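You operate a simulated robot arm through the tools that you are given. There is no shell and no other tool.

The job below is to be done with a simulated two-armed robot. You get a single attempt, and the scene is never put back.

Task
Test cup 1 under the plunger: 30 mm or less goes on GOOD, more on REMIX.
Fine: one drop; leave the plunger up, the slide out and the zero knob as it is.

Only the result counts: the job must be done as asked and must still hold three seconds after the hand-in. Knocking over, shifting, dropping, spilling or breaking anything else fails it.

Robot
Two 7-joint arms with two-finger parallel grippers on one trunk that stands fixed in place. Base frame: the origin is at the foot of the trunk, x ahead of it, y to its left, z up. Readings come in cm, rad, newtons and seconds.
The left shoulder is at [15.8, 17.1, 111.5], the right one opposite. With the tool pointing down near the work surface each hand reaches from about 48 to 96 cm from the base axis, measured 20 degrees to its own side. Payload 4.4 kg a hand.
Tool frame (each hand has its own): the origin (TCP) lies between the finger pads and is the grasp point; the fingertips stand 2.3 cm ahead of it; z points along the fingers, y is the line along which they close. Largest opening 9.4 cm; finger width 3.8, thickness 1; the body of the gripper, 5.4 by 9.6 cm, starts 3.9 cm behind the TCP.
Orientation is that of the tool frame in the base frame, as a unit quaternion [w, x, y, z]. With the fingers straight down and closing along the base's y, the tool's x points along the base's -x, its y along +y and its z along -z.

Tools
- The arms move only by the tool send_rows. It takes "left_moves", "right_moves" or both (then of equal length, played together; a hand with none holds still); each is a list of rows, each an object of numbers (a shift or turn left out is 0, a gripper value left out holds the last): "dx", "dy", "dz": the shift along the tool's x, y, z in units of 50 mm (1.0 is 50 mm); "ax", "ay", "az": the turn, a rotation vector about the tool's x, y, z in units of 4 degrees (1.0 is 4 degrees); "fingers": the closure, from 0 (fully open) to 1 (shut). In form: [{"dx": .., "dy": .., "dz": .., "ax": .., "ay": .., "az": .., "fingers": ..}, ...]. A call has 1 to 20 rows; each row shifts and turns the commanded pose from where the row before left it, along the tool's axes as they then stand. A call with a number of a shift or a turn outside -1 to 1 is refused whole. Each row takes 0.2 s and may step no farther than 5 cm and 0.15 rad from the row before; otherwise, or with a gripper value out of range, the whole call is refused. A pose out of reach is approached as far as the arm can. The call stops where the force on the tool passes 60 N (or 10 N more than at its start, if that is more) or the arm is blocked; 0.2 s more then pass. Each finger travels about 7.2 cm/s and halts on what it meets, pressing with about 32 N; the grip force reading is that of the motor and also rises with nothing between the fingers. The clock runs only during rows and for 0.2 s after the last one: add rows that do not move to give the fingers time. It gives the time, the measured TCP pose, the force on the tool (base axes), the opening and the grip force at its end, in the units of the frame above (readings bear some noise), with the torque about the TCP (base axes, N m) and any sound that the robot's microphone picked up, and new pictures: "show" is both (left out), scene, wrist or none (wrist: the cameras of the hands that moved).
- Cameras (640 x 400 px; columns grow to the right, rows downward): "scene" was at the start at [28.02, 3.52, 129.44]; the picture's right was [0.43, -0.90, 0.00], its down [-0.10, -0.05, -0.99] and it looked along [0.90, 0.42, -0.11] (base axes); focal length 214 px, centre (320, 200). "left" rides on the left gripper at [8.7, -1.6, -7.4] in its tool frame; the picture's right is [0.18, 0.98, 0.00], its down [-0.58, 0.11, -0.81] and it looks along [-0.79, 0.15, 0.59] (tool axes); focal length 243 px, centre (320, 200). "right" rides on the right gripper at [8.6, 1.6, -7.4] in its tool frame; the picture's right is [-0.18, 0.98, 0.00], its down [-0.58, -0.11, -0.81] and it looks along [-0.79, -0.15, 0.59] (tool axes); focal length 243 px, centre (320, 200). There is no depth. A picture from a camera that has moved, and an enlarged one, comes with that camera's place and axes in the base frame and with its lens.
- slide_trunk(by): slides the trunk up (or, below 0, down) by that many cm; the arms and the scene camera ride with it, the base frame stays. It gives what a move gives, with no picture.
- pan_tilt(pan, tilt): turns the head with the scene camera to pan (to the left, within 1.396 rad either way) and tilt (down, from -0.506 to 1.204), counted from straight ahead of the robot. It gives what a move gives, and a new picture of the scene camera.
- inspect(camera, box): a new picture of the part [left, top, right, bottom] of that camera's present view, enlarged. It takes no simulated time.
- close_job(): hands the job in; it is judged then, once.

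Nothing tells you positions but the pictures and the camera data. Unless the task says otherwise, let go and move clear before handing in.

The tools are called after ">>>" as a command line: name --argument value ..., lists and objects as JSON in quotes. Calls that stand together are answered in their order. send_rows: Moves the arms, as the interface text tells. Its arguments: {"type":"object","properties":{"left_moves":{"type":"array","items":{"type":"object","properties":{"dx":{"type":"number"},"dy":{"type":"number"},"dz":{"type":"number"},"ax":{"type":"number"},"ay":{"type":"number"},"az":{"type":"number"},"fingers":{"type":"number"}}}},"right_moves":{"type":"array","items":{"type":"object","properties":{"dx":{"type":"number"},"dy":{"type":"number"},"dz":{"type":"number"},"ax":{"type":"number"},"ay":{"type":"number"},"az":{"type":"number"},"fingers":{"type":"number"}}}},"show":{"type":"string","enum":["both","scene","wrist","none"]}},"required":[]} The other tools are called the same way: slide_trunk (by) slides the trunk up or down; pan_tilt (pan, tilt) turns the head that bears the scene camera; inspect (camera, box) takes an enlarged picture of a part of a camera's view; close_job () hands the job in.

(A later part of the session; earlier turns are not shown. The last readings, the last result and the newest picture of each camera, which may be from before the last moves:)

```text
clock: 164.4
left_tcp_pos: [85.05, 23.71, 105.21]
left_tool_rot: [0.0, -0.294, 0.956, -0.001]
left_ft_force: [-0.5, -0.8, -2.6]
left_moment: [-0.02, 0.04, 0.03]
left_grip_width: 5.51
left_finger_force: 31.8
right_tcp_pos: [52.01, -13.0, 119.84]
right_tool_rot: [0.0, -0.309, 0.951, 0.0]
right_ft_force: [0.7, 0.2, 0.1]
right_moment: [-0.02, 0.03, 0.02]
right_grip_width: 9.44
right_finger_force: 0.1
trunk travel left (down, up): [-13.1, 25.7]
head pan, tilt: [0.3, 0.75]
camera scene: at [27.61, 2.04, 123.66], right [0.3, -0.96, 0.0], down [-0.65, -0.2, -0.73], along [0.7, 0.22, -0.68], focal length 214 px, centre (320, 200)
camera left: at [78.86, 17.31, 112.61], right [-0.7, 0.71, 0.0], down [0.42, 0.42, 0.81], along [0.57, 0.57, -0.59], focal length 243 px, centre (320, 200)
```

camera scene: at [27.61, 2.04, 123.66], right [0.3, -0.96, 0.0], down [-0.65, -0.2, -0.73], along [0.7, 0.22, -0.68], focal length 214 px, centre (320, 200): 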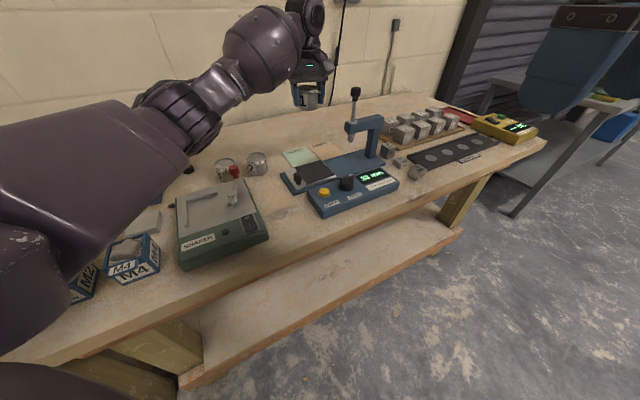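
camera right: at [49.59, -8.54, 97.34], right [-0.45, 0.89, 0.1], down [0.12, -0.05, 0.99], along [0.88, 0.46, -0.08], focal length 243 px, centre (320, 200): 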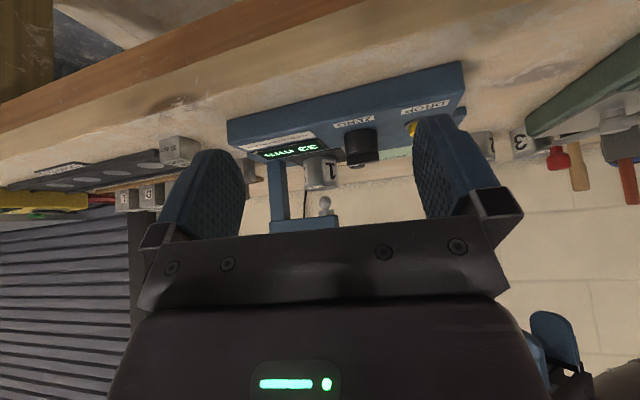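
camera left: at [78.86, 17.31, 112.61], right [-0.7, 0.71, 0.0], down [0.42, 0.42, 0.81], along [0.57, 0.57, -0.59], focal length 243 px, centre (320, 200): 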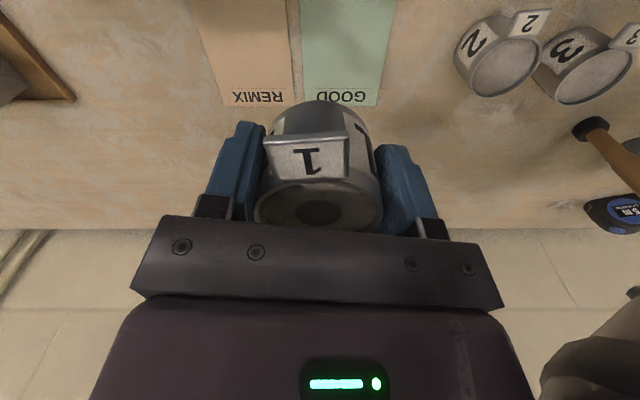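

>>> send_rows --left_moves '[{"dx": -0.19, "dy": -0.434}, {"dx": -0.19, "dy": -0.434}, {"dx": -0.19, "dy": -0.434}, {}]' --show "both"

```text
clock: 165.4
left_tcp_pos: [90.75, 20.08, 104.87]
left_tool_rot: [0.0, -0.294, 0.956, -0.001]
left_ft_force: [0.5, -0.6, -3.2]
left_moment: [0.0, 0.0, -0.02]
left_grip_width: 5.53
left_finger_force: 32.3
right_tcp_pos: [52.17, -12.91, 119.78]
right_tool_rot: [-0.001, -0.308, 0.951, 0.001]
right_ft_force: [0.7, -0.1, -0.1]
right_moment: [0.02, 0.02, -0.01]
right_grip_width: 9.37
right_finger_force: 0.1
trunk travel left (down, up): [-13.1, 25.7]
head pan, tilt: [0.3, 0.75]
camera scene: at [27.72, 2.09, 123.61], right [0.3, -0.96, 0.0], down [-0.65, -0.2, -0.73], along [0.7, 0.22, -0.68], focal length 214 px, centre (320, 200)
camera left: at [84.57, 13.79, 112.38], right [-0.7, 0.71, 0.0], down [0.42, 0.42, 0.81], along [0.57, 0.57, -0.59], focal length 243 px, centre (320, 200)
```

scene: 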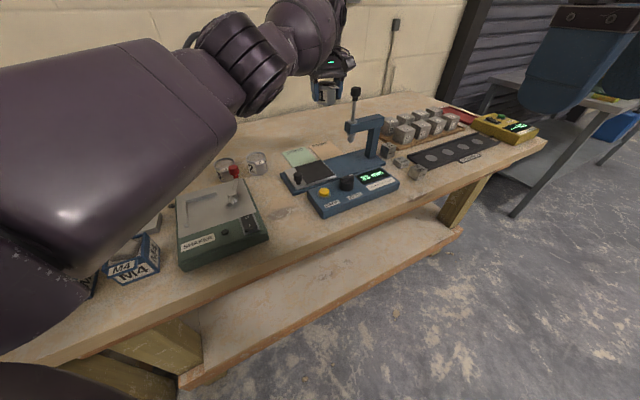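
left: 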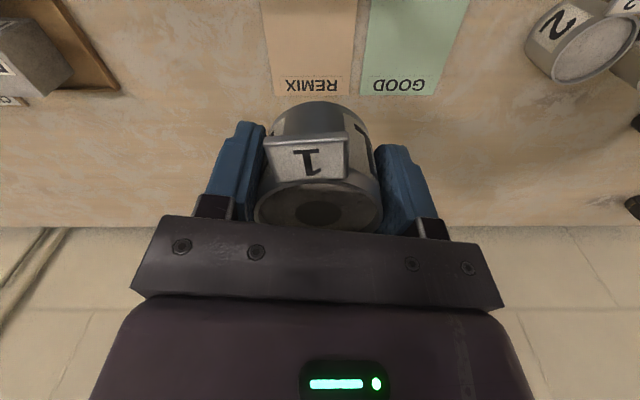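

The hand is above REMIX without a reach warning, but the arm is nearly straight. I'll lower the trunk 6 cm so the shoulders come forward and the elbow bends.

>>> slide_trunk --by -6

>>> send_rows --left_moves '[{}]' --show "both"

```text
clock: 166.4
left_tcp_pos: [90.88, 19.88, 99.55]
left_tool_rot: [0.003, -0.295, 0.956, -0.002]
left_ft_force: [-1.0, 0.5, -2.6]
left_moment: [0.02, -0.01, 0.01]
left_grip_width: 5.55
left_finger_force: 32.3
right_tcp_pos: [51.73, -12.98, 114.08]
right_tool_rot: [0.002, -0.309, 0.951, -0.001]
right_ft_force: [0.2, -0.1, 0.2]
right_moment: [0.01, -0.03, -0.01]
right_grip_width: 9.41
right_finger_force: 0.0
trunk travel left (down, up): [-7.1, 31.7]
head pan, tilt: [0.3, 0.75]
```

```text
clock: 166.8
left_tcp_pos: [91.09, 19.88, 99.08]
left_tool_rot: [-0.001, -0.295, 0.956, 0.0]
left_ft_force: [0.3, 0.8, -3.0]
left_moment: [-0.02, 0.0, 0.0]
left_grip_width: 5.5
left_finger_force: 32.1
right_tcp_pos: [52.09, -12.91, 113.96]
right_tool_rot: [0.0, -0.309, 0.951, 0.0]
right_ft_force: [0.1, -0.3, -0.8]
right_moment: [-0.04, 0.02, -0.03]
right_grip_width: 9.41
right_finger_force: 0.1
trunk travel left (down, up): [-7.1, 31.7]
head pan, tilt: [0.3, 0.75]
camera scene: at [33.54, 2.04, 116.11], right [0.3, -0.96, 0.0], down [-0.65, -0.2, -0.73], along [0.7, 0.22, -0.68], focal length 214 px, centre (320, 200)
camera left: at [84.87, 13.63, 106.51], right [-0.7, 0.71, 0.0], down [0.42, 0.42, 0.81], along [0.57, 0.57, -0.59], focal length 243 px, centre (320, 200)
```

scene: 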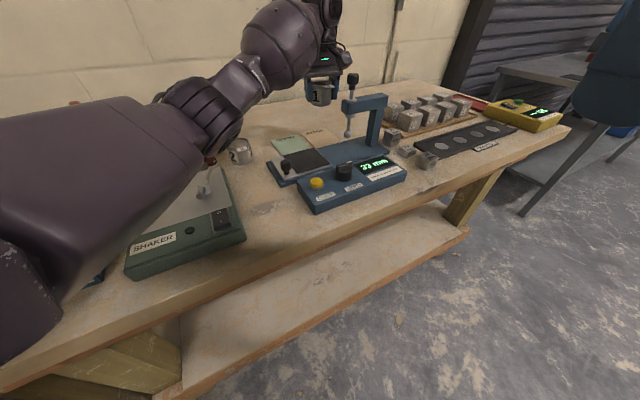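
left: 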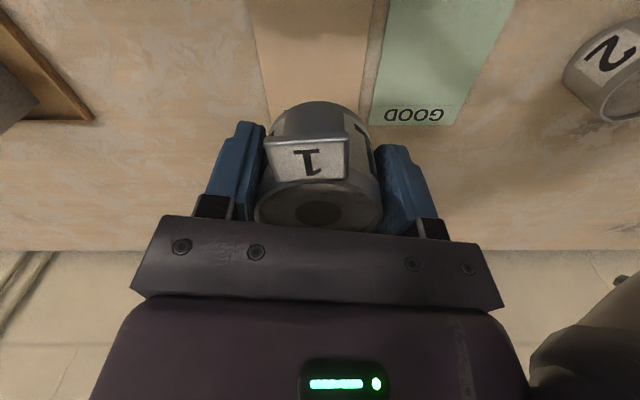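

At this trunk height the elbow would come too low over the shaker when I lower the hand. I'll raise the trunk 4.5 cm as a compromise: elbow high, arm not fully straight.

>>> slide_trunk --by 4.5

>>> send_rows --left_moves '[{"dz": 0.3}, {"dz": 0.5}, {"dz": 0.4}, {}]' --show "both"

>>> inspect --camera "scene" --box '[200, 60, 420, 220]'

```text
clock: 167.7
left_tcp_pos: [91.31, 20.02, 102.93]
left_tool_rot: [-0.003, -0.294, 0.956, 0.0]
left_ft_force: [1.1, 0.0, -3.7]
left_moment: [-0.02, 0.05, -0.01]
left_grip_width: 5.56
left_finger_force: 31.5
right_tcp_pos: [52.35, -12.95, 118.02]
right_tool_rot: [-0.004, -0.309, 0.951, 0.001]
right_ft_force: [0.4, -1.0, -0.5]
right_moment: [0.0, 0.04, 0.0]
right_grip_width: 9.41
right_finger_force: 0.1
trunk travel left (down, up): [-11.6, 27.2]
head pan, tilt: [0.3, 0.75]
```

```text
clock: 168.7
left_tcp_pos: [91.04, 19.82, 97.42]
left_tool_rot: [0.0, -0.294, 0.956, 0.0]
left_ft_force: [-0.4, 0.2, -3.4]
left_moment: [-0.02, 0.01, 0.01]
left_grip_width: 5.5
left_finger_force: 31.8
right_tcp_pos: [52.03, -13.08, 118.37]
right_tool_rot: [0.0, -0.309, 0.951, 0.0]
right_ft_force: [-0.3, 0.4, 0.0]
right_moment: [-0.01, 0.04, 0.0]
right_grip_width: 9.44
right_finger_force: 0.0
trunk travel left (down, up): [-11.6, 27.2]
head pan, tilt: [0.3, 0.75]
camera scene: at [29.16, 2.04, 121.82], right [0.3, -0.96, 0.0], down [-0.65, -0.2, -0.73], along [0.7, 0.22, -0.68], focal length 214 px, centre (320, 200)
camera left: at [84.94, 13.61, 104.94], right [-0.7, 0.71, 0.0], down [0.42, 0.42, 0.81], along [0.57, 0.57, -0.59], focal length 243 px, centre (320, 200)
```

scene: 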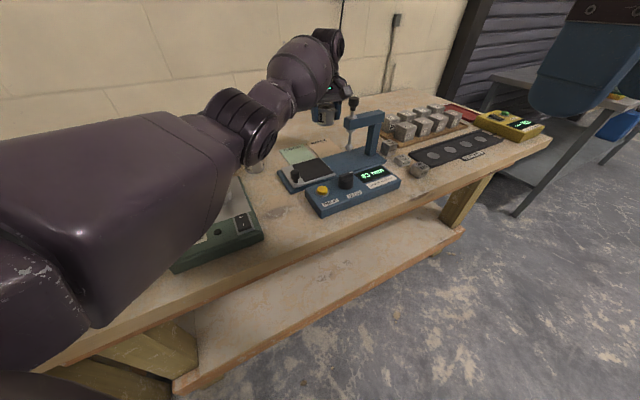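
left: 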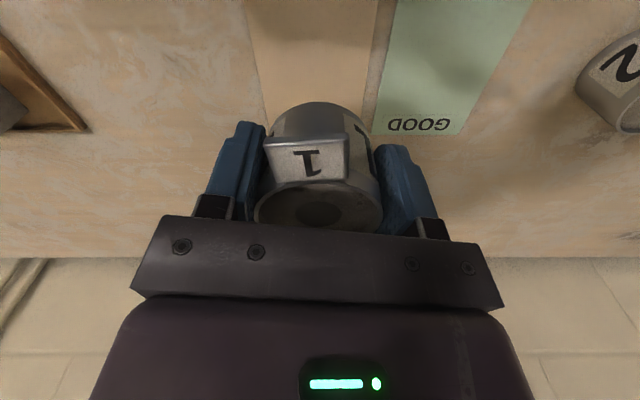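

```text
2.50 times, centred on (310, 140) of scene
camera zoom: at [29.16, 2.04, 121.82], right [0.3, -0.96, 0.0], down [-0.65, -0.2, -0.73], along [0.7, 0.22, -0.68], focal length 536 px, centre (345, 350)
```

zoom: 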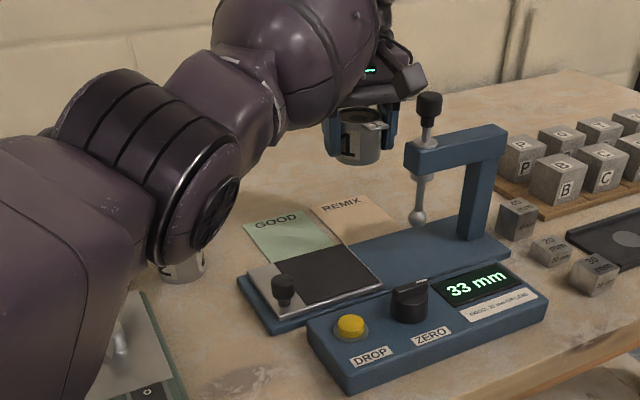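

Important: in this view the plunger has slid down. The camera housing on the gripper, which sticks out toward the robot at this yaw, pressed on its knob. I'll raise the hand straight up, then turn the wrist so the housing stays clear. I'll place the cup first and re-raise the plunger afterwards.

>>> send_rows --left_moves '[{"dz": -0.3}, {"dz": -0.5}, {"dz": -0.6}, {"dz": -0.6}, {"dz": -0.6}, {}]' --show "both"

>>> inspect --camera "scene" --box '[270, 50, 420, 200]'

```text
clock: 170.1
left_tcp_pos: [90.95, 19.99, 110.19]
left_tool_rot: [-0.002, -0.294, 0.956, 0.001]
left_ft_force: [-0.2, 0.3, -2.9]
left_moment: [0.01, 0.07, 0.02]
left_grip_width: 5.52
left_finger_force: 31.7
right_tcp_pos: [52.15, -12.98, 118.12]
right_tool_rot: [-0.002, -0.309, 0.951, 0.0]
right_ft_force: [0.6, -0.5, 0.2]
right_moment: [0.0, 0.0, 0.02]
right_grip_width: 9.38
right_finger_force: 0.1
trunk travel left (down, up): [-11.6, 27.2]
head pan, tilt: [0.3, 0.75]
camera scene: at [29.32, 2.04, 121.72], right [0.3, -0.96, 0.0], down [-0.65, -0.2, -0.73], along [0.7, 0.22, -0.68], focal length 214 px, centre (320, 200)
camera left: at [84.8, 13.68, 117.76], right [-0.7, 0.71, 0.0], down [0.42, 0.42, 0.81], along [0.57, 0.57, -0.59], focal length 243 px, centre (320, 200)
```

scene: 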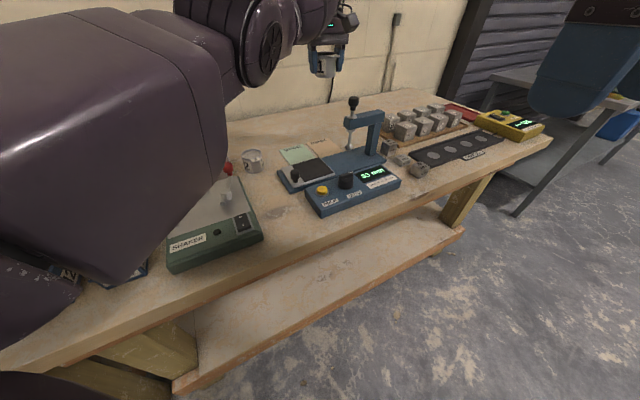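
left: 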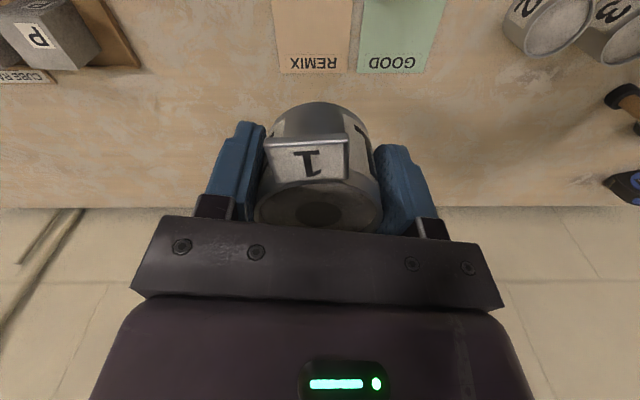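

```text
2.67 times, centred on (345, 125) of scene
camera zoom: at [29.32, 2.04, 121.72], right [0.3, -0.96, 0.0], down [-0.65, -0.2, -0.73], along [0.7, 0.22, -0.68], focal length 572 px, centre (253, 400)
```

zoom: 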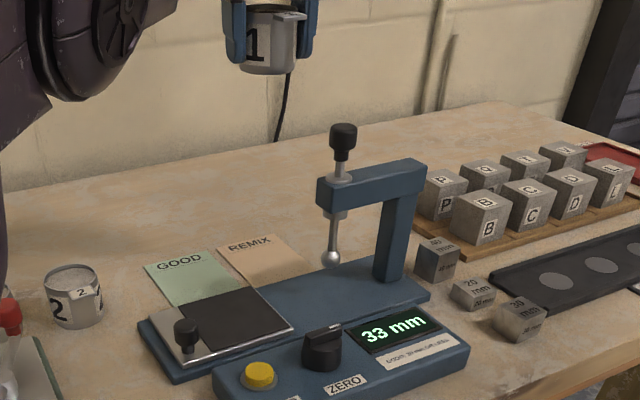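

The plunger is down, resting under its bracket, and nothing else is disturbed. At this height I'll turn the wrist to about 5° yaw so the camera housing points away from the tester.

>>> send_rows --left_moves '[{"az": 0.906}, {"az": 0.906}, {"az": 0.906}, {"az": 0.906}, {"az": 0.906}, {"az": 0.906}, {"az": 0.906}, {"az": 0.906}, {}]' --show "both"

```text
clock: 172.1
left_tcp_pos: [90.85, 19.99, 110.48]
left_tool_rot: [0.001, -0.046, 0.999, 0.0]
left_ft_force: [0.1, 0.2, -2.6]
left_moment: [0.02, 0.01, 0.01]
left_grip_width: 5.55
left_finger_force: 32.0
right_tcp_pos: [52.0, -13.05, 118.47]
right_tool_rot: [0.0, -0.309, 0.951, -0.001]
right_ft_force: [-0.5, 0.0, -0.5]
right_moment: [0.01, 0.02, -0.01]
right_grip_width: 9.4
right_finger_force: 0.1
trunk travel left (down, up): [-11.6, 27.2]
head pan, tilt: [0.3, 0.75]
camera scene: at [29.16, 2.05, 121.81], right [0.3, -0.96, 0.0], down [-0.65, -0.2, -0.73], along [0.7, 0.22, -0.68], focal length 214 px, centre (320, 200)
camera left: at [82.43, 17.54, 117.99], right [-0.27, 0.96, 0.0], down [0.57, 0.16, 0.81], along [0.78, 0.22, -0.59], focal length 243 px, centre (320, 200)
```

scene: 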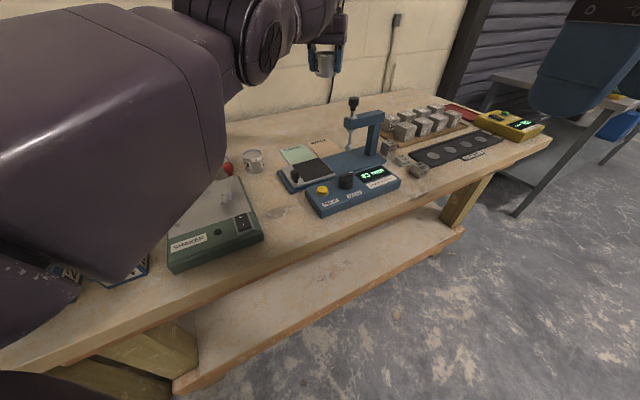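
left: 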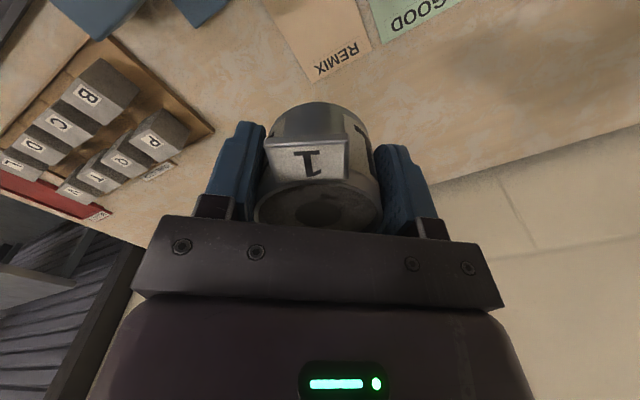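

>>> send_rows --left_moves '[{"dx": -0.08, "dy": 0.01, "dz": 0.3}, {"dz": 0.5}, {"dz": 0.5}, {"dz": 0.5}, {"dz": 0.5}, {"dz": 0.4}, {}]' --show "both"

>>> inspect --camera "scene" --box '[270, 60, 420, 200]'

```text
clock: 173.7
left_tcp_pos: [91.16, 20.18, 97.09]
left_tool_rot: [0.001, -0.045, 0.999, 0.001]
left_ft_force: [-0.1, 0.5, -2.2]
left_moment: [0.01, 0.02, -0.01]
left_grip_width: 5.53
left_finger_force: 32.0
left hand out of reach, approached as far as the arm can: row 1
right_tcp_pos: [51.94, -12.92, 118.37]
right_tool_rot: [0.0, -0.309, 0.951, 0.001]
right_ft_force: [0.1, -0.1, 0.7]
right_moment: [-0.03, -0.01, 0.01]
right_grip_width: 9.4
right_finger_force: 0.1
trunk travel left (down, up): [-11.6, 27.2]
head pan, tilt: [0.3, 0.75]
camera scene: at [29.12, 2.04, 121.84], right [0.3, -0.96, 0.0], down [-0.65, -0.2, -0.73], along [0.7, 0.22, -0.68], focal length 214 px, centre (320, 200)
camera left: at [82.73, 17.73, 104.52], right [-0.27, 0.96, 0.0], down [0.57, 0.16, 0.81], along [0.78, 0.22, -0.59], focal length 243 px, centre (320, 200)
```

scene: 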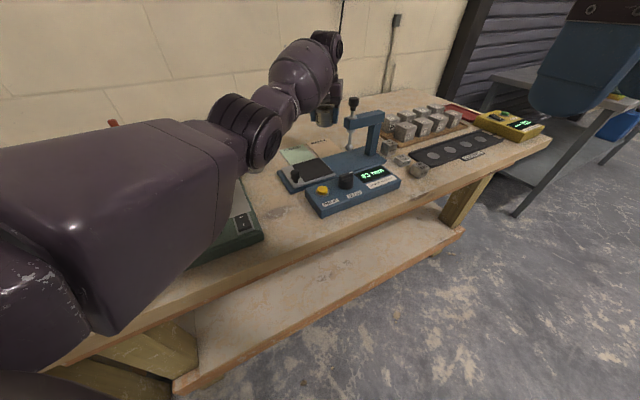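
left: 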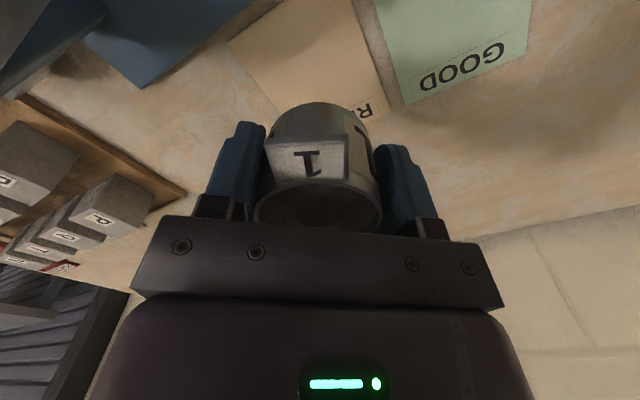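

```text
2.86 times, centred on (345, 130) of scene
camera zoom: at [29.12, 2.04, 121.84], right [0.3, -0.96, 0.0], down [-0.65, -0.2, -0.73], along [0.7, 0.22, -0.68], focal length 613 px, centre (249, 400)
```

zoom: 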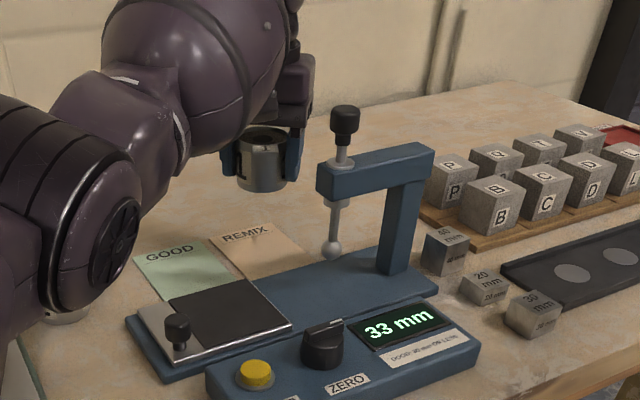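

>>> send_rows --left_moves '[{"dz": 0.4}, {"dz": 0.5}, {"dz": 0.4}, {"dz": 0.26}, {}]' --show "both"

>>> inspect --camera "scene" --box '[270, 80, 400, 200]'

```text
clock: 174.9
left_tcp_pos: [91.36, 20.1, 89.25]
left_tool_rot: [0.0, -0.045, 0.999, 0.0]
left_ft_force: [0.0, -0.6, -2.1]
left_moment: [0.0, 0.01, 0.01]
left_grip_width: 5.51
left_finger_force: 32.0
right_tcp_pos: [51.92, -12.95, 118.47]
right_tool_rot: [0.001, -0.309, 0.951, 0.0]
right_ft_force: [-0.3, 0.4, 0.3]
right_moment: [-0.03, -0.02, 0.01]
right_grip_width: 9.43
right_finger_force: 0.1
trunk travel left (down, up): [-11.6, 27.2]
head pan, tilt: [0.3, 0.75]
camera scene: at [29.14, 2.05, 121.83], right [0.3, -0.96, 0.0], down [-0.65, -0.2, -0.73], along [0.7, 0.22, -0.68], focal length 214 px, centre (320, 200)
camera left: at [82.85, 17.53, 96.66], right [-0.27, 0.96, 0.0], down [0.57, 0.16, 0.81], along [0.78, 0.22, -0.59], focal length 243 px, centre (320, 200)
```

scene: 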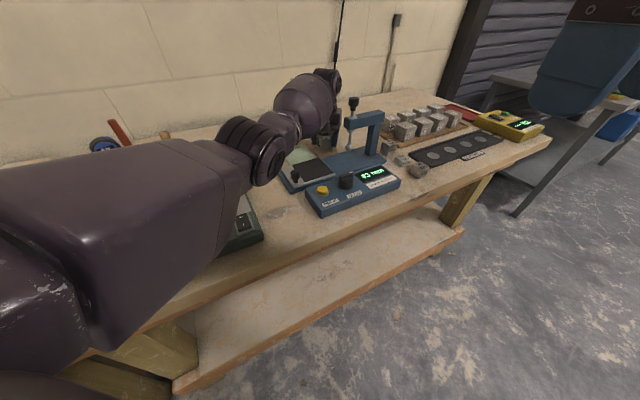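
left: 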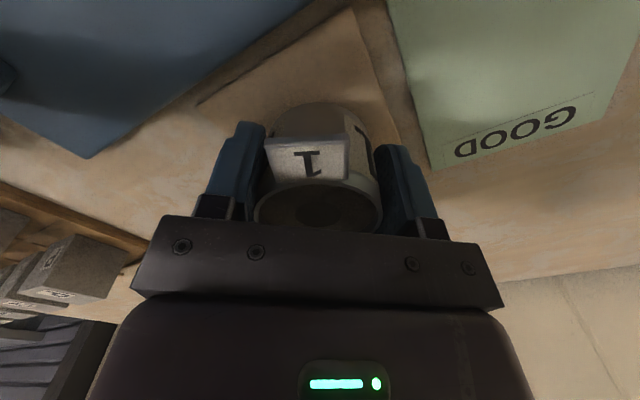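

```text
3.33 times, centred on (335, 140) of scene
camera zoom: at [29.14, 2.05, 121.83], right [0.3, -0.96, 0.0], down [-0.65, -0.2, -0.73], along [0.7, 0.22, -0.68], focal length 715 px, centre (270, 400)
```

zoom: 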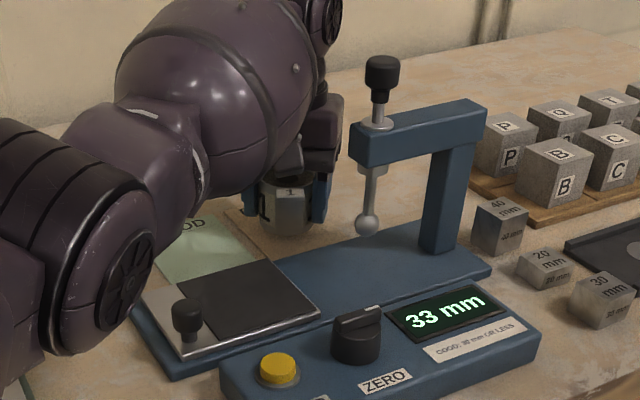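

The cup is over the REMIX pad, about 1 cm up. I'll lower in small steps to feel contact.

>>> send_rows --left_moves '[{"dz": 0.08}, {"dz": 0.06}, {}]' --show "none"

>>> send_rows --left_moves '[{"dz": 0.05}, {}]' --show "none"

>>> send_rows --left_moves '[{"dz": 0.04}, {}]' --show "wrist"

```text
clock: 175.7
left_tcp_pos: [91.27, 20.09, 88.47]
left_tool_rot: [0.0, -0.045, 0.999, 0.0]
left_ft_force: [-0.1, -0.5, -2.9]
left_moment: [-0.01, 0.03, 0.01]
left_grip_width: 5.52
left_finger_force: 31.9
right_tcp_pos: [51.98, -13.08, 118.37]
right_tool_rot: [0.0, -0.309, 0.951, 0.0]
right_ft_force: [0.4, -0.7, 0.5]
right_moment: [-0.01, 0.03, 0.0]
right_grip_width: 9.37
right_finger_force: 0.0
trunk travel left (down, up): [-11.6, 27.2]
head pan, tilt: [0.3, 0.75]
```

```text
clock: 176.3
left_tcp_pos: [91.11, 19.97, 88.45]
left_tool_rot: [0.001, -0.045, 0.999, 0.0]
left_ft_force: [1.5, 0.0, 2.2]
left_moment: [0.03, 0.04, -0.04]
left_grip_width: 5.55
left_finger_force: 32.0
right_tcp_pos: [52.04, -12.95, 118.36]
right_tool_rot: [0.0, -0.309, 0.951, -0.001]
right_ft_force: [-0.8, 0.0, -0.5]
right_moment: [-0.01, -0.02, -0.03]
right_grip_width: 9.43
right_finger_force: 0.1
trunk travel left (down, up): [-11.6, 27.2]
head pan, tilt: [0.3, 0.75]
```

```text
clock: 176.9
left_tcp_pos: [91.19, 20.06, 88.29]
left_tool_rot: [0.002, -0.046, 0.999, 0.0]
left_ft_force: [5.9, 0.2, 10.9]
left_moment: [-0.01, 0.14, 0.02]
left_grip_width: 5.52
left_finger_force: 32.2
right_tcp_pos: [51.8, -12.96, 118.53]
right_tool_rot: [0.0, -0.308, 0.951, 0.001]
right_ft_force: [0.2, -0.3, -0.4]
right_moment: [0.0, 0.0, -0.01]
right_grip_width: 9.4
right_finger_force: 0.1
trunk travel left (down, up): [-11.6, 27.2]
head pan, tilt: [0.3, 0.75]
camera left: at [82.69, 17.62, 95.82], right [-0.27, 0.96, 0.0], down [0.56, 0.16, 0.81], along [0.78, 0.22, -0.59], focal length 243 px, centre (320, 200)
```

left: 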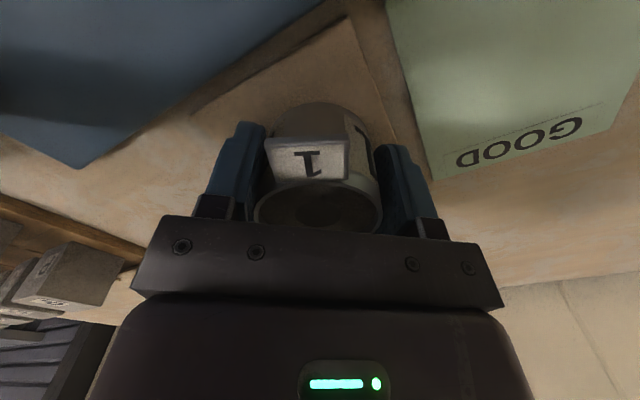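

Contact on the pad, with the cup fully inside REMIX's edges. I'll ease the pressure and open the fingers just enough.

>>> send_rows --left_moves '[{"dz": -0.05}, {"fingers": 0.39}, {"fingers": 0.35}, {"fingers": 0.3}, {}, {}]' --show "wrist"

```text
clock: 178.3
left_tcp_pos: [91.08, 19.94, 88.35]
left_tool_rot: [0.0, -0.045, 0.999, 0.0]
left_ft_force: [-0.2, -1.2, -0.9]
left_moment: [0.02, 0.0, 0.01]
left_grip_width: 6.59
left_finger_force: 0.0
right_tcp_pos: [52.12, -12.85, 118.4]
right_tool_rot: [0.0, -0.31, 0.951, 0.0]
right_ft_force: [-1.0, -0.4, 0.3]
right_moment: [-0.02, 0.0, -0.01]
right_grip_width: 9.41
right_finger_force: 0.1
trunk travel left (down, up): [-11.6, 27.2]
head pan, tilt: [0.3, 0.75]
camera left: at [82.67, 17.57, 95.77], right [-0.27, 0.96, 0.0], down [0.57, 0.16, 0.81], along [0.78, 0.22, -0.59], focal length 243 px, centre (320, 200)
```

left: 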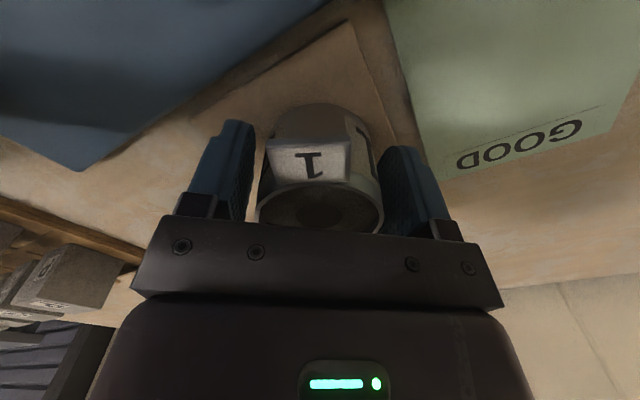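

>>> send_rows --left_moves '[{"dz": -0.15}, {"dz": -0.4}, {"dz": -0.6}, {"dz": -0.6}, {"dz": -0.4, "dx": 0.2}, {"dx": 0.4, "dy": 0.2, "dz": -0.2}, {"dx": 0.5, "dy": 0.2, "dz": -0.2}, {"dx": 0.5, "dy": 0.2, "dz": -0.2}, {}]' --show "both"

>>> inspect --camera "scene" --box '[270, 80, 400, 200]'

>>> inspect --camera "left" --box '[160, 0, 480, 200]'

```text
clock: 180.3
left_tcp_pos: [82.75, 22.39, 102.14]
left_tool_rot: [-0.001, -0.046, 0.999, 0.0]
left_ft_force: [-0.2, 0.4, 0.3]
left_moment: [-0.03, 0.01, 0.01]
left_grip_width: 6.58
left_finger_force: 0.1
right_tcp_pos: [52.02, -12.95, 118.48]
right_tool_rot: [-0.001, -0.31, 0.951, 0.0]
right_ft_force: [0.1, -0.9, 0.1]
right_moment: [-0.03, -0.01, -0.03]
right_grip_width: 9.4
right_finger_force: 0.1
trunk travel left (down, up): [-11.6, 27.2]
head pan, tilt: [0.3, 0.75]
camera scene: at [29.18, 2.07, 121.79], right [0.3, -0.96, 0.0], down [-0.65, -0.2, -0.73], along [0.7, 0.22, -0.68], focal length 214 px, centre (320, 200)
camera left: at [74.35, 19.93, 109.51], right [-0.27, 0.96, 0.0], down [0.57, 0.16, 0.81], along [0.77, 0.22, -0.59], focal length 243 px, centre (320, 200)
```

scene: 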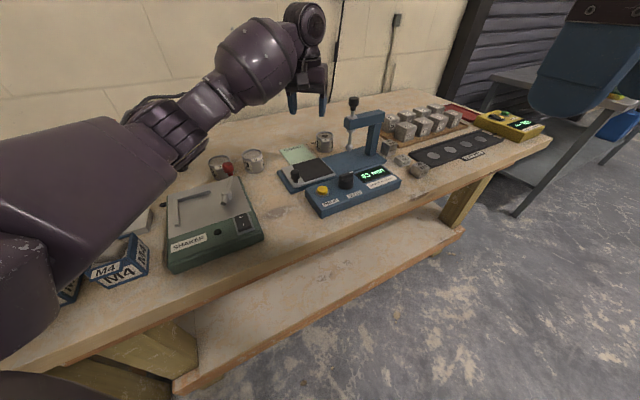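
left: 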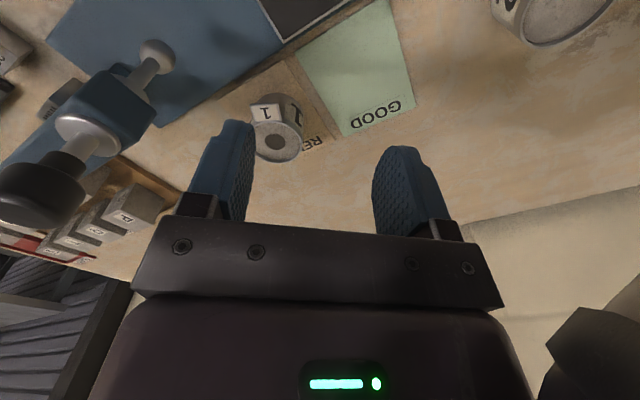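

```text
3.33 times, centred on (335, 140) of scene
camera zoom: at [29.18, 2.07, 121.79], right [0.3, -0.96, 0.0], down [-0.65, -0.2, -0.73], along [0.7, 0.22, -0.68], focal length 715 px, centre (270, 400)
```

zoom: 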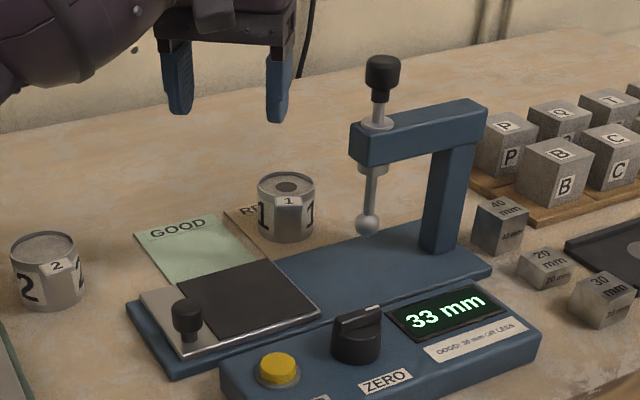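

```text
2.00 times, centred on (320, 100) of left
camera zoom: at [74.35, 19.93, 109.51], right [-0.27, 0.96, 0.0], down [0.57, 0.16, 0.81], along [0.77, 0.22, -0.59], focal length 485 px, centre (320, 400)
```

zoom: 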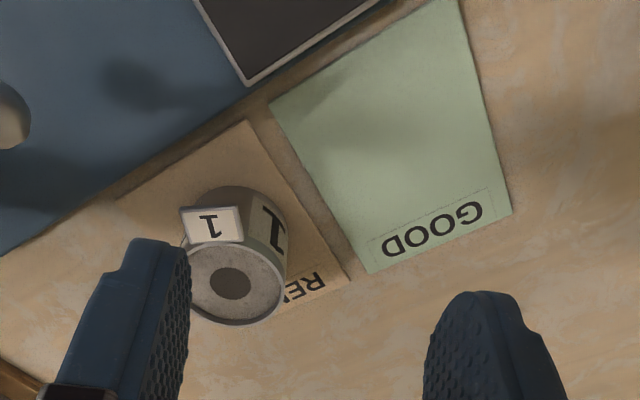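

Cup 1 stands well inside the REMIX pad. Now I need to raise the plunger again. I'll go up, square the wrist (yaw 0, housing toward the robot), and approach the knob from in front and above.

>>> send_rows --left_moves '[{"dz": -0.6, "az": 0.65}, {"dz": -0.6, "az": 0.65, "dx": 0.3}, {"dz": -0.6, "dx": 0.5}, {"dz": -0.5, "dx": 0.5, "dy": -0.4}, {"dx": 0.5, "dy": -0.6}, {"dy": -0.6}, {"dy": -0.6}, {}]' --show "both"

>>> inspect --camera "left" --box '[200, 20, 440, 200]'

>>> inspect --camera "scene" --box '[300, 80, 400, 170]'

```text
clock: 182.1
left_tcp_pos: [73.67, 11.18, 113.64]
left_tool_rot: [0.001, -0.001, 1.0, 0.0]
left_ft_force: [0.1, 0.5, 0.5]
left_moment: [0.0, 0.03, 0.0]
left_grip_width: 6.57
left_finger_force: 0.0
right_tcp_pos: [52.01, -12.96, 118.32]
right_tool_rot: [0.0, -0.309, 0.951, 0.0]
right_ft_force: [0.3, -1.0, -0.4]
right_moment: [0.02, -0.01, 0.02]
right_grip_width: 9.37
right_finger_force: 0.1
trunk travel left (down, up): [-11.6, 27.2]
head pan, tilt: [0.3, 0.75]
camera scene: at [29.14, 2.04, 121.82], right [0.3, -0.96, 0.0], down [-0.65, -0.2, -0.73], along [0.7, 0.22, -0.68], focal length 214 px, centre (320, 200)
camera left: at [65.04, 9.55, 121.13], right [-0.19, 0.98, 0.0], down [0.58, 0.11, 0.81], along [0.79, 0.15, -0.59], focal length 243 px, centre (320, 200)
```

scene: 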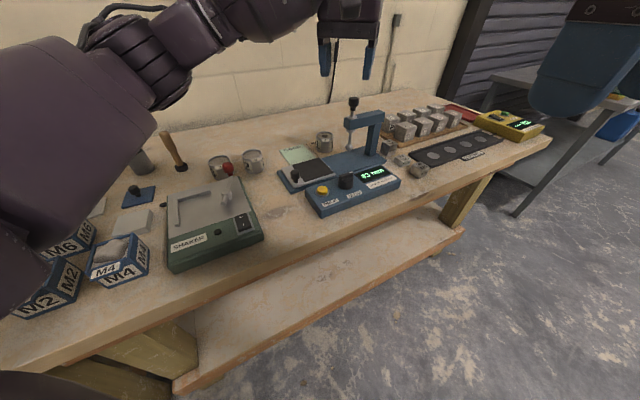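
left: 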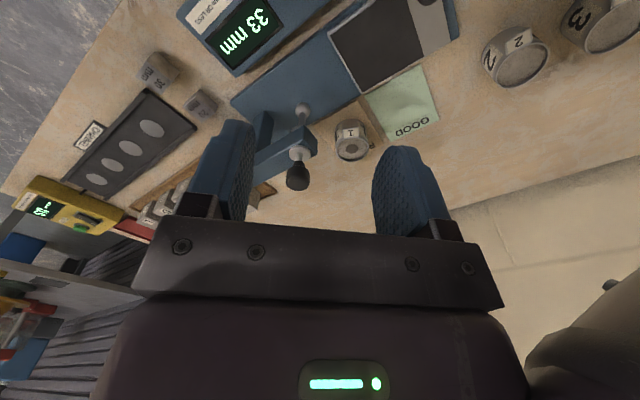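

```text
2.22 times, centred on (320, 110) of left
camera zoom: at [65.04, 9.55, 121.13], right [-0.19, 0.98, 0.0], down [0.58, 0.11, 0.81], along [0.79, 0.15, -0.59], focal length 539 px, centre (320, 400)
```

zoom: 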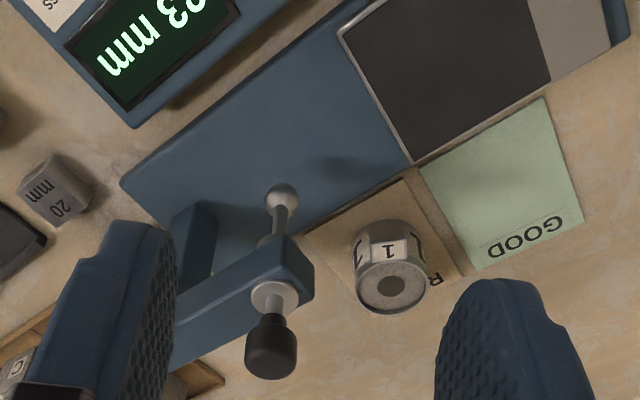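

```text
4.44 times, centred on (350, 125) of scene
camera zoom: at [29.14, 2.04, 121.82], right [0.3, -0.96, 0.0], down [-0.65, -0.2, -0.73], along [0.7, 0.22, -0.68], focal length 953 px, centre (187, 533)
```

zoom: 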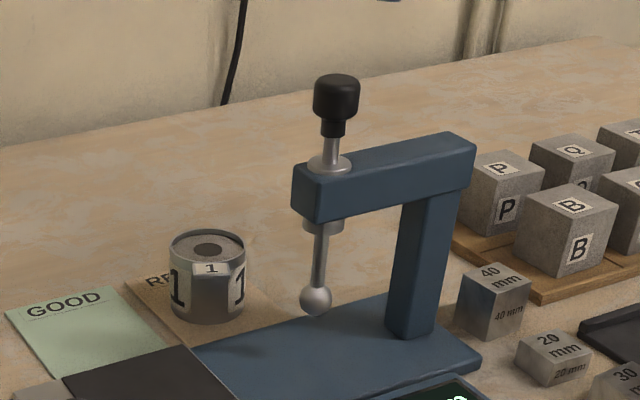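

The knob top is at (86, 10.9, 103.5). I'll move over it and descend.

>>> send_rows --left_moves '[{"dx": -0.5}, {"dx": -0.5, "dy": -0.02}, {"dx": -0.5, "dy": -0.02}, {"dx": -0.5}, {"dx": -0.46}, {}, {}]' --show "wrist"

>>> send_rows --left_moves '[{"dz": 0.4}, {"dz": 0.4}, {"dz": 0.4}, {}]' --show "wrist"

```text
clock: 183.7
left_tcp_pos: [86.31, 10.93, 113.64]
left_tool_rot: [0.001, 0.0, 1.0, 0.0]
left_ft_force: [-0.5, -0.4, -0.2]
left_moment: [0.0, -0.01, 0.01]
left_grip_width: 6.58
left_finger_force: 0.1
right_tcp_pos: [51.98, -12.91, 118.43]
right_tool_rot: [-0.001, -0.31, 0.951, 0.0]
right_ft_force: [0.1, 1.1, -0.1]
right_moment: [0.02, 0.03, 0.03]
right_grip_width: 9.39
right_finger_force: 0.1
trunk travel left (down, up): [-11.6, 27.2]
head pan, tilt: [0.3, 0.75]
camera left: at [77.7, 9.14, 121.01], right [-0.18, 0.98, 0.0], down [0.58, 0.11, 0.81], along [0.79, 0.15, -0.59], focal length 243 px, centre (320, 200)
```

left: 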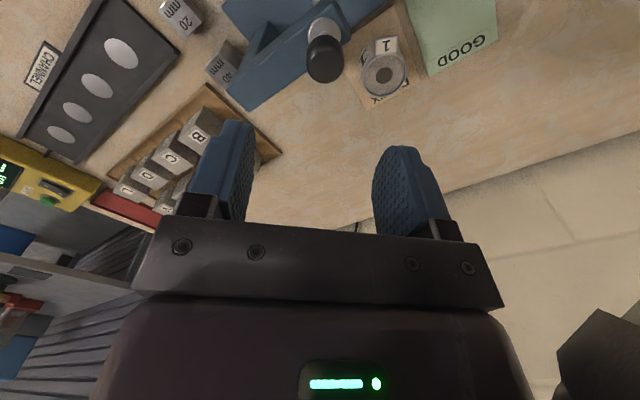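

```text
clock: 184.7
left_tcp_pos: [86.2, 10.86, 107.8]
left_tool_rot: [0.001, 0.0, 1.0, 0.001]
left_ft_force: [-0.1, -0.4, -0.3]
left_moment: [0.01, -0.01, -0.01]
left_grip_width: 6.57
left_finger_force: 0.1
right_tcp_pos: [51.91, -13.02, 118.45]
right_tool_rot: [-0.001, -0.309, 0.951, 0.0]
right_ft_force: [-0.7, 0.4, 0.4]
right_moment: [0.01, -0.01, 0.02]
right_grip_width: 9.4
right_finger_force: 0.0
trunk travel left (down, up): [-11.6, 27.2]
head pan, tilt: [0.3, 0.75]
camera left: at [77.55, 9.2, 115.11], right [-0.18, 0.98, 0.0], down [0.58, 0.11, 0.81], along [0.79, 0.15, -0.59], focal length 243 px, centre (320, 200)
```

left: 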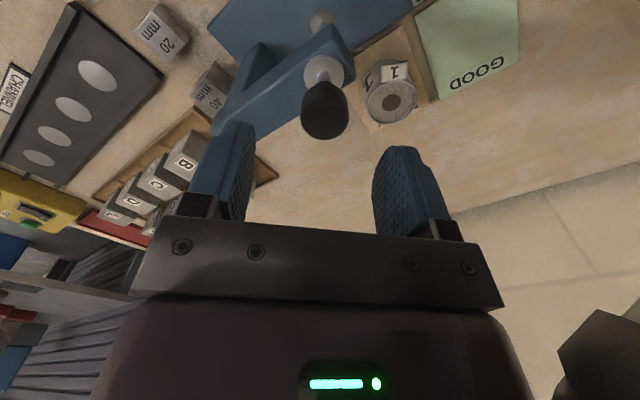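

>>> send_rows --left_moves '[{"dx": 0.04, "dy": 0.02, "dz": 0.3}, {"dz": 0.4}, {"dz": 0.36}, {}]' --show "wrist"

>>> inspect --camera "left" --box '[180, 80, 460, 240]'

```text
clock: 185.7
left_tcp_pos: [85.93, 11.03, 102.26]
left_tool_rot: [0.001, 0.0, 1.0, 0.001]
left_ft_force: [-0.8, -0.5, 0.2]
left_moment: [-0.02, -0.03, -0.05]
left_grip_width: 6.6
left_finger_force: 0.0
right_tcp_pos: [51.97, -12.79, 118.4]
right_tool_rot: [0.001, -0.308, 0.951, 0.0]
right_ft_force: [0.4, 0.3, 0.3]
right_moment: [-0.05, 0.0, 0.02]
right_grip_width: 9.39
right_finger_force: 0.1
trunk travel left (down, up): [-11.6, 27.2]
head pan, tilt: [0.3, 0.75]
camera left: at [77.38, 9.29, 109.68], right [-0.18, 0.98, 0.0], down [0.58, 0.11, 0.81], along [0.79, 0.15, -0.59], focal length 243 px, centre (320, 200)
```

left: 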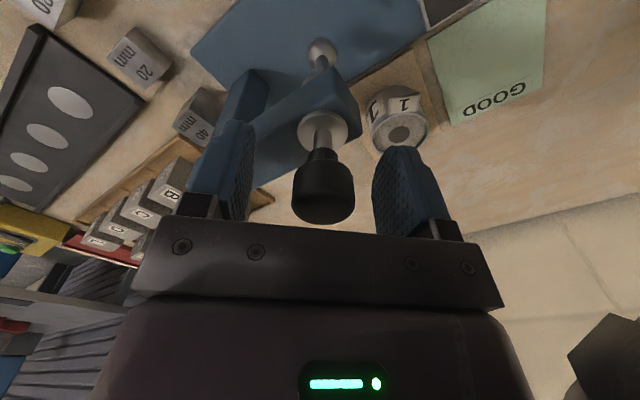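

```text
2.29 times, centred on (320, 160) of left
camera zoom: at [77.38, 9.29, 109.68], right [-0.18, 0.98, 0.0], down [0.58, 0.11, 0.81], along [0.79, 0.15, -0.59], focal length 555 px, centre (320, 291)
```

zoom: 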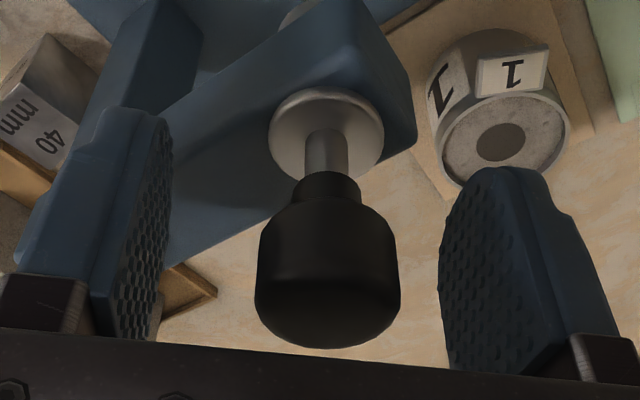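

Well centred. I'll grip the knob and lift it the roughly 3.4 cm to the top stop.

>>> send_rows --left_moves '[{"fingers": 0.5}, {"fingers": 0.65}, {"fingers": 0.8}, {"fingers": 1.0}, {}, {}]' --show "none"

>>> send_rows --left_moves '[{"dz": -0.1}, {"dz": -0.15}, {"dz": -0.15}, {"dz": -0.15}, {}]' --show "none"

>>> send_rows --left_moves '[{"dz": -0.07}, {}]' --show "none"

>>> send_rows --left_moves '[{"dz": -0.05}, {}]' --show "none"

```text
clock: 187.1
left_tcp_pos: [86.04, 10.87, 102.17]
left_tool_rot: [0.0, 0.0, 1.0, 0.0]
left_ft_force: [-1.4, -1.4, -2.2]
left_moment: [-0.01, -0.33, -0.04]
left_grip_width: 2.5
left_finger_force: 44.8
right_tcp_pos: [51.98, -13.04, 118.44]
right_tool_rot: [-0.001, -0.309, 0.951, 0.001]
right_ft_force: [0.0, -0.1, -0.2]
right_moment: [-0.05, 0.0, 0.02]
right_grip_width: 9.42
right_finger_force: 0.1
trunk travel left (down, up): [-11.6, 27.2]
head pan, tilt: [0.3, 0.75]
```

```text
clock: 188.3
left_tcp_pos: [86.05, 10.96, 104.94]
left_tool_rot: [0.0, 0.0, 1.0, 0.0]
left_ft_force: [14.5, -13.2, -3.2]
left_moment: [0.05, 0.95, 0.08]
left_grip_width: 2.49
left_finger_force: 44.5
right_tcp_pos: [52.23, -13.16, 118.2]
right_tool_rot: [0.0, -0.309, 0.951, 0.001]
right_ft_force: [-0.5, 0.9, 0.2]
right_moment: [0.0, -0.02, -0.01]
right_grip_width: 9.38
right_finger_force: 0.1
trunk travel left (down, up): [-11.6, 27.2]
head pan, tilt: [0.3, 0.75]
```

```text
clock: 188.9
left_tcp_pos: [86.09, 11.02, 105.31]
left_tool_rot: [0.0, -0.001, 1.0, 0.001]
left_ft_force: [7.3, -12.6, -2.1]
left_moment: [0.14, 0.66, 0.17]
left_grip_width: 2.51
left_finger_force: 44.7
right_tcp_pos: [52.03, -13.07, 118.23]
right_tool_rot: [0.0, -0.31, 0.951, 0.001]
right_ft_force: [-0.9, 0.8, -1.2]
right_moment: [0.02, 0.01, 0.03]
right_grip_width: 9.41
right_finger_force: 0.1
trunk travel left (down, up): [-11.6, 27.2]
head pan, tilt: [0.3, 0.75]
```

```text
clock: 189.5
left_tcp_pos: [86.03, 10.94, 105.61]
left_tool_rot: [0.0, 0.001, 1.0, 0.001]
left_ft_force: [6.5, -21.3, -3.4]
left_moment: [0.26, 0.79, 0.21]
left_grip_width: 2.51
left_finger_force: 45.4
right_tcp_pos: [52.16, -13.04, 118.21]
right_tool_rot: [0.0, -0.309, 0.951, 0.001]
right_ft_force: [0.3, -0.6, 0.4]
right_moment: [0.02, 0.0, -0.02]
right_grip_width: 9.41
right_finger_force: 0.0
trunk travel left (down, up): [-11.6, 27.2]
head pan, tilt: [0.3, 0.75]
```

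>>> send_rows --left_moves '[{"dy": -0.06, "dx": -0.02}, {"dz": -0.04}, {}]' --show "none"

>>> send_rows --left_moves '[{"dz": -0.04}, {}]' --show "none"

>>> inspect --camera "scene" --box '[300, 80, 400, 160]'

```text
clock: 190.3
left_tcp_pos: [86.02, 10.89, 105.94]
left_tool_rot: [0.0, -0.001, 1.0, 0.001]
left_ft_force: [-14.9, 1.1, -5.0]
left_moment: [0.17, 0.21, -0.03]
left_grip_width: 2.52
left_finger_force: 45.0
right_tcp_pos: [51.87, -12.95, 118.4]
right_tool_rot: [0.0, -0.309, 0.951, 0.0]
right_ft_force: [0.1, 0.2, -0.3]
right_moment: [0.0, 0.01, -0.01]
right_grip_width: 9.38
right_finger_force: 0.0
trunk travel left (down, up): [-11.6, 27.2]
head pan, tilt: [0.3, 0.75]
```

```text
clock: 190.9
left_tcp_pos: [85.91, 10.86, 105.85]
left_tool_rot: [-0.001, -0.001, 1.0, 0.0]
left_ft_force: [-20.7, 6.7, -14.4]
left_moment: [0.0, -0.79, 0.02]
left_grip_width: 2.51
left_finger_force: 44.8
right_tcp_pos: [52.02, -12.93, 118.51]
right_tool_rot: [0.0, -0.309, 0.951, 0.001]
right_ft_force: [0.5, 0.7, -0.2]
right_moment: [-0.02, 0.03, 0.01]
right_grip_width: 9.41
right_finger_force: 0.1
trunk travel left (down, up): [-11.6, 27.2]
head pan, tilt: [0.3, 0.75]
```

```text
5.00 times, centred on (350, 120) of scene
camera zoom: at [29.07, 2.13, 121.81], right [0.3, -0.96, 0.0], down [-0.65, -0.2, -0.73], along [0.7, 0.22, -0.68], focal length 1072 px, centre (170, 600)
```

zoom: 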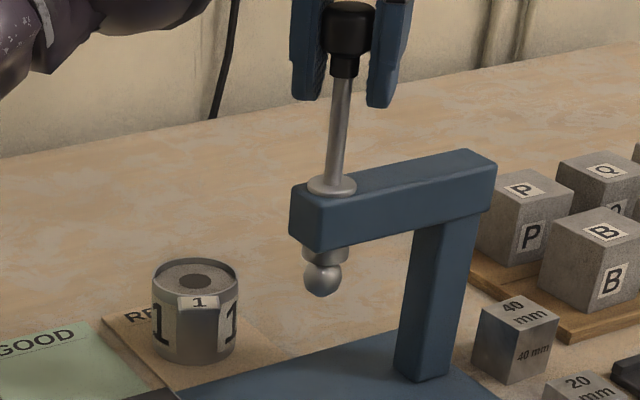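

The plunger is at its top stop. I'll remove the sideways load, keep a slight upward pull, and release.

>>> send_rows --left_moves '[{"dx": 0.04, "dy": 0.01}, {}, {}]' --show "none"

>>> send_rows --left_moves '[{"fingers": 0.7}, {"fingers": 0.6}, {"fingers": 0.5}, {"fingers": 0.35}, {}, {}]' --show "none"

>>> inspect --camera "scene" --box '[300, 80, 400, 160]'

```text
clock: 191.7
left_tcp_pos: [86.04, 10.94, 105.91]
left_tool_rot: [0.001, -0.001, 1.0, 0.001]
left_ft_force: [-3.8, 2.2, -13.9]
left_moment: [-0.08, 0.24, 0.05]
left_grip_width: 2.51
left_finger_force: 44.9
right_tcp_pos: [51.98, -12.97, 118.25]
right_tool_rot: [-0.001, -0.309, 0.951, 0.001]
right_ft_force: [-0.1, -0.7, -0.4]
right_moment: [0.01, 0.02, -0.01]
right_grip_width: 9.4
right_finger_force: 0.0
trunk travel left (down, up): [-11.6, 27.2]
head pan, tilt: [0.3, 0.75]
```

```text
clock: 193.1
left_tcp_pos: [85.89, 10.85, 105.99]
left_tool_rot: [0.001, 0.0, 1.0, -0.001]
left_ft_force: [-0.6, 0.6, 0.2]
left_moment: [-0.02, 0.02, 0.03]
left_grip_width: 6.11
left_finger_force: 0.1
right_tcp_pos: [52.04, -13.01, 118.35]
right_tool_rot: [-0.001, -0.309, 0.951, 0.001]
right_ft_force: [0.6, 0.3, -0.1]
right_moment: [0.0, 0.02, -0.02]
right_grip_width: 9.39
right_finger_force: 0.0
trunk travel left (down, up): [-11.6, 27.2]
head pan, tilt: [0.3, 0.75]
```

```text
5.00 times, centred on (350, 120) of scene
camera zoom: at [29.14, 2.04, 121.82], right [0.3, -0.96, 0.0], down [-0.65, -0.2, -0.73], along [0.7, 0.22, -0.68], focal length 1072 px, centre (170, 600)
```

zoom: 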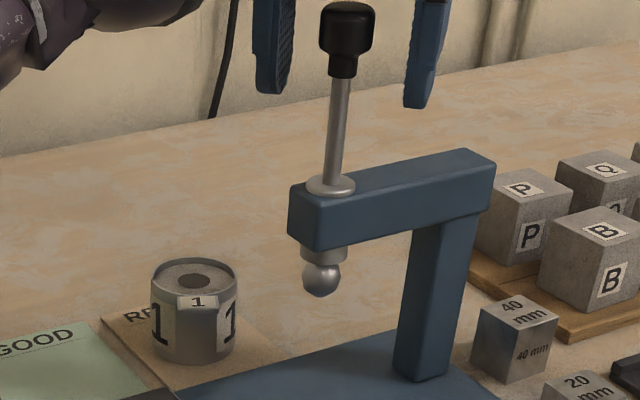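

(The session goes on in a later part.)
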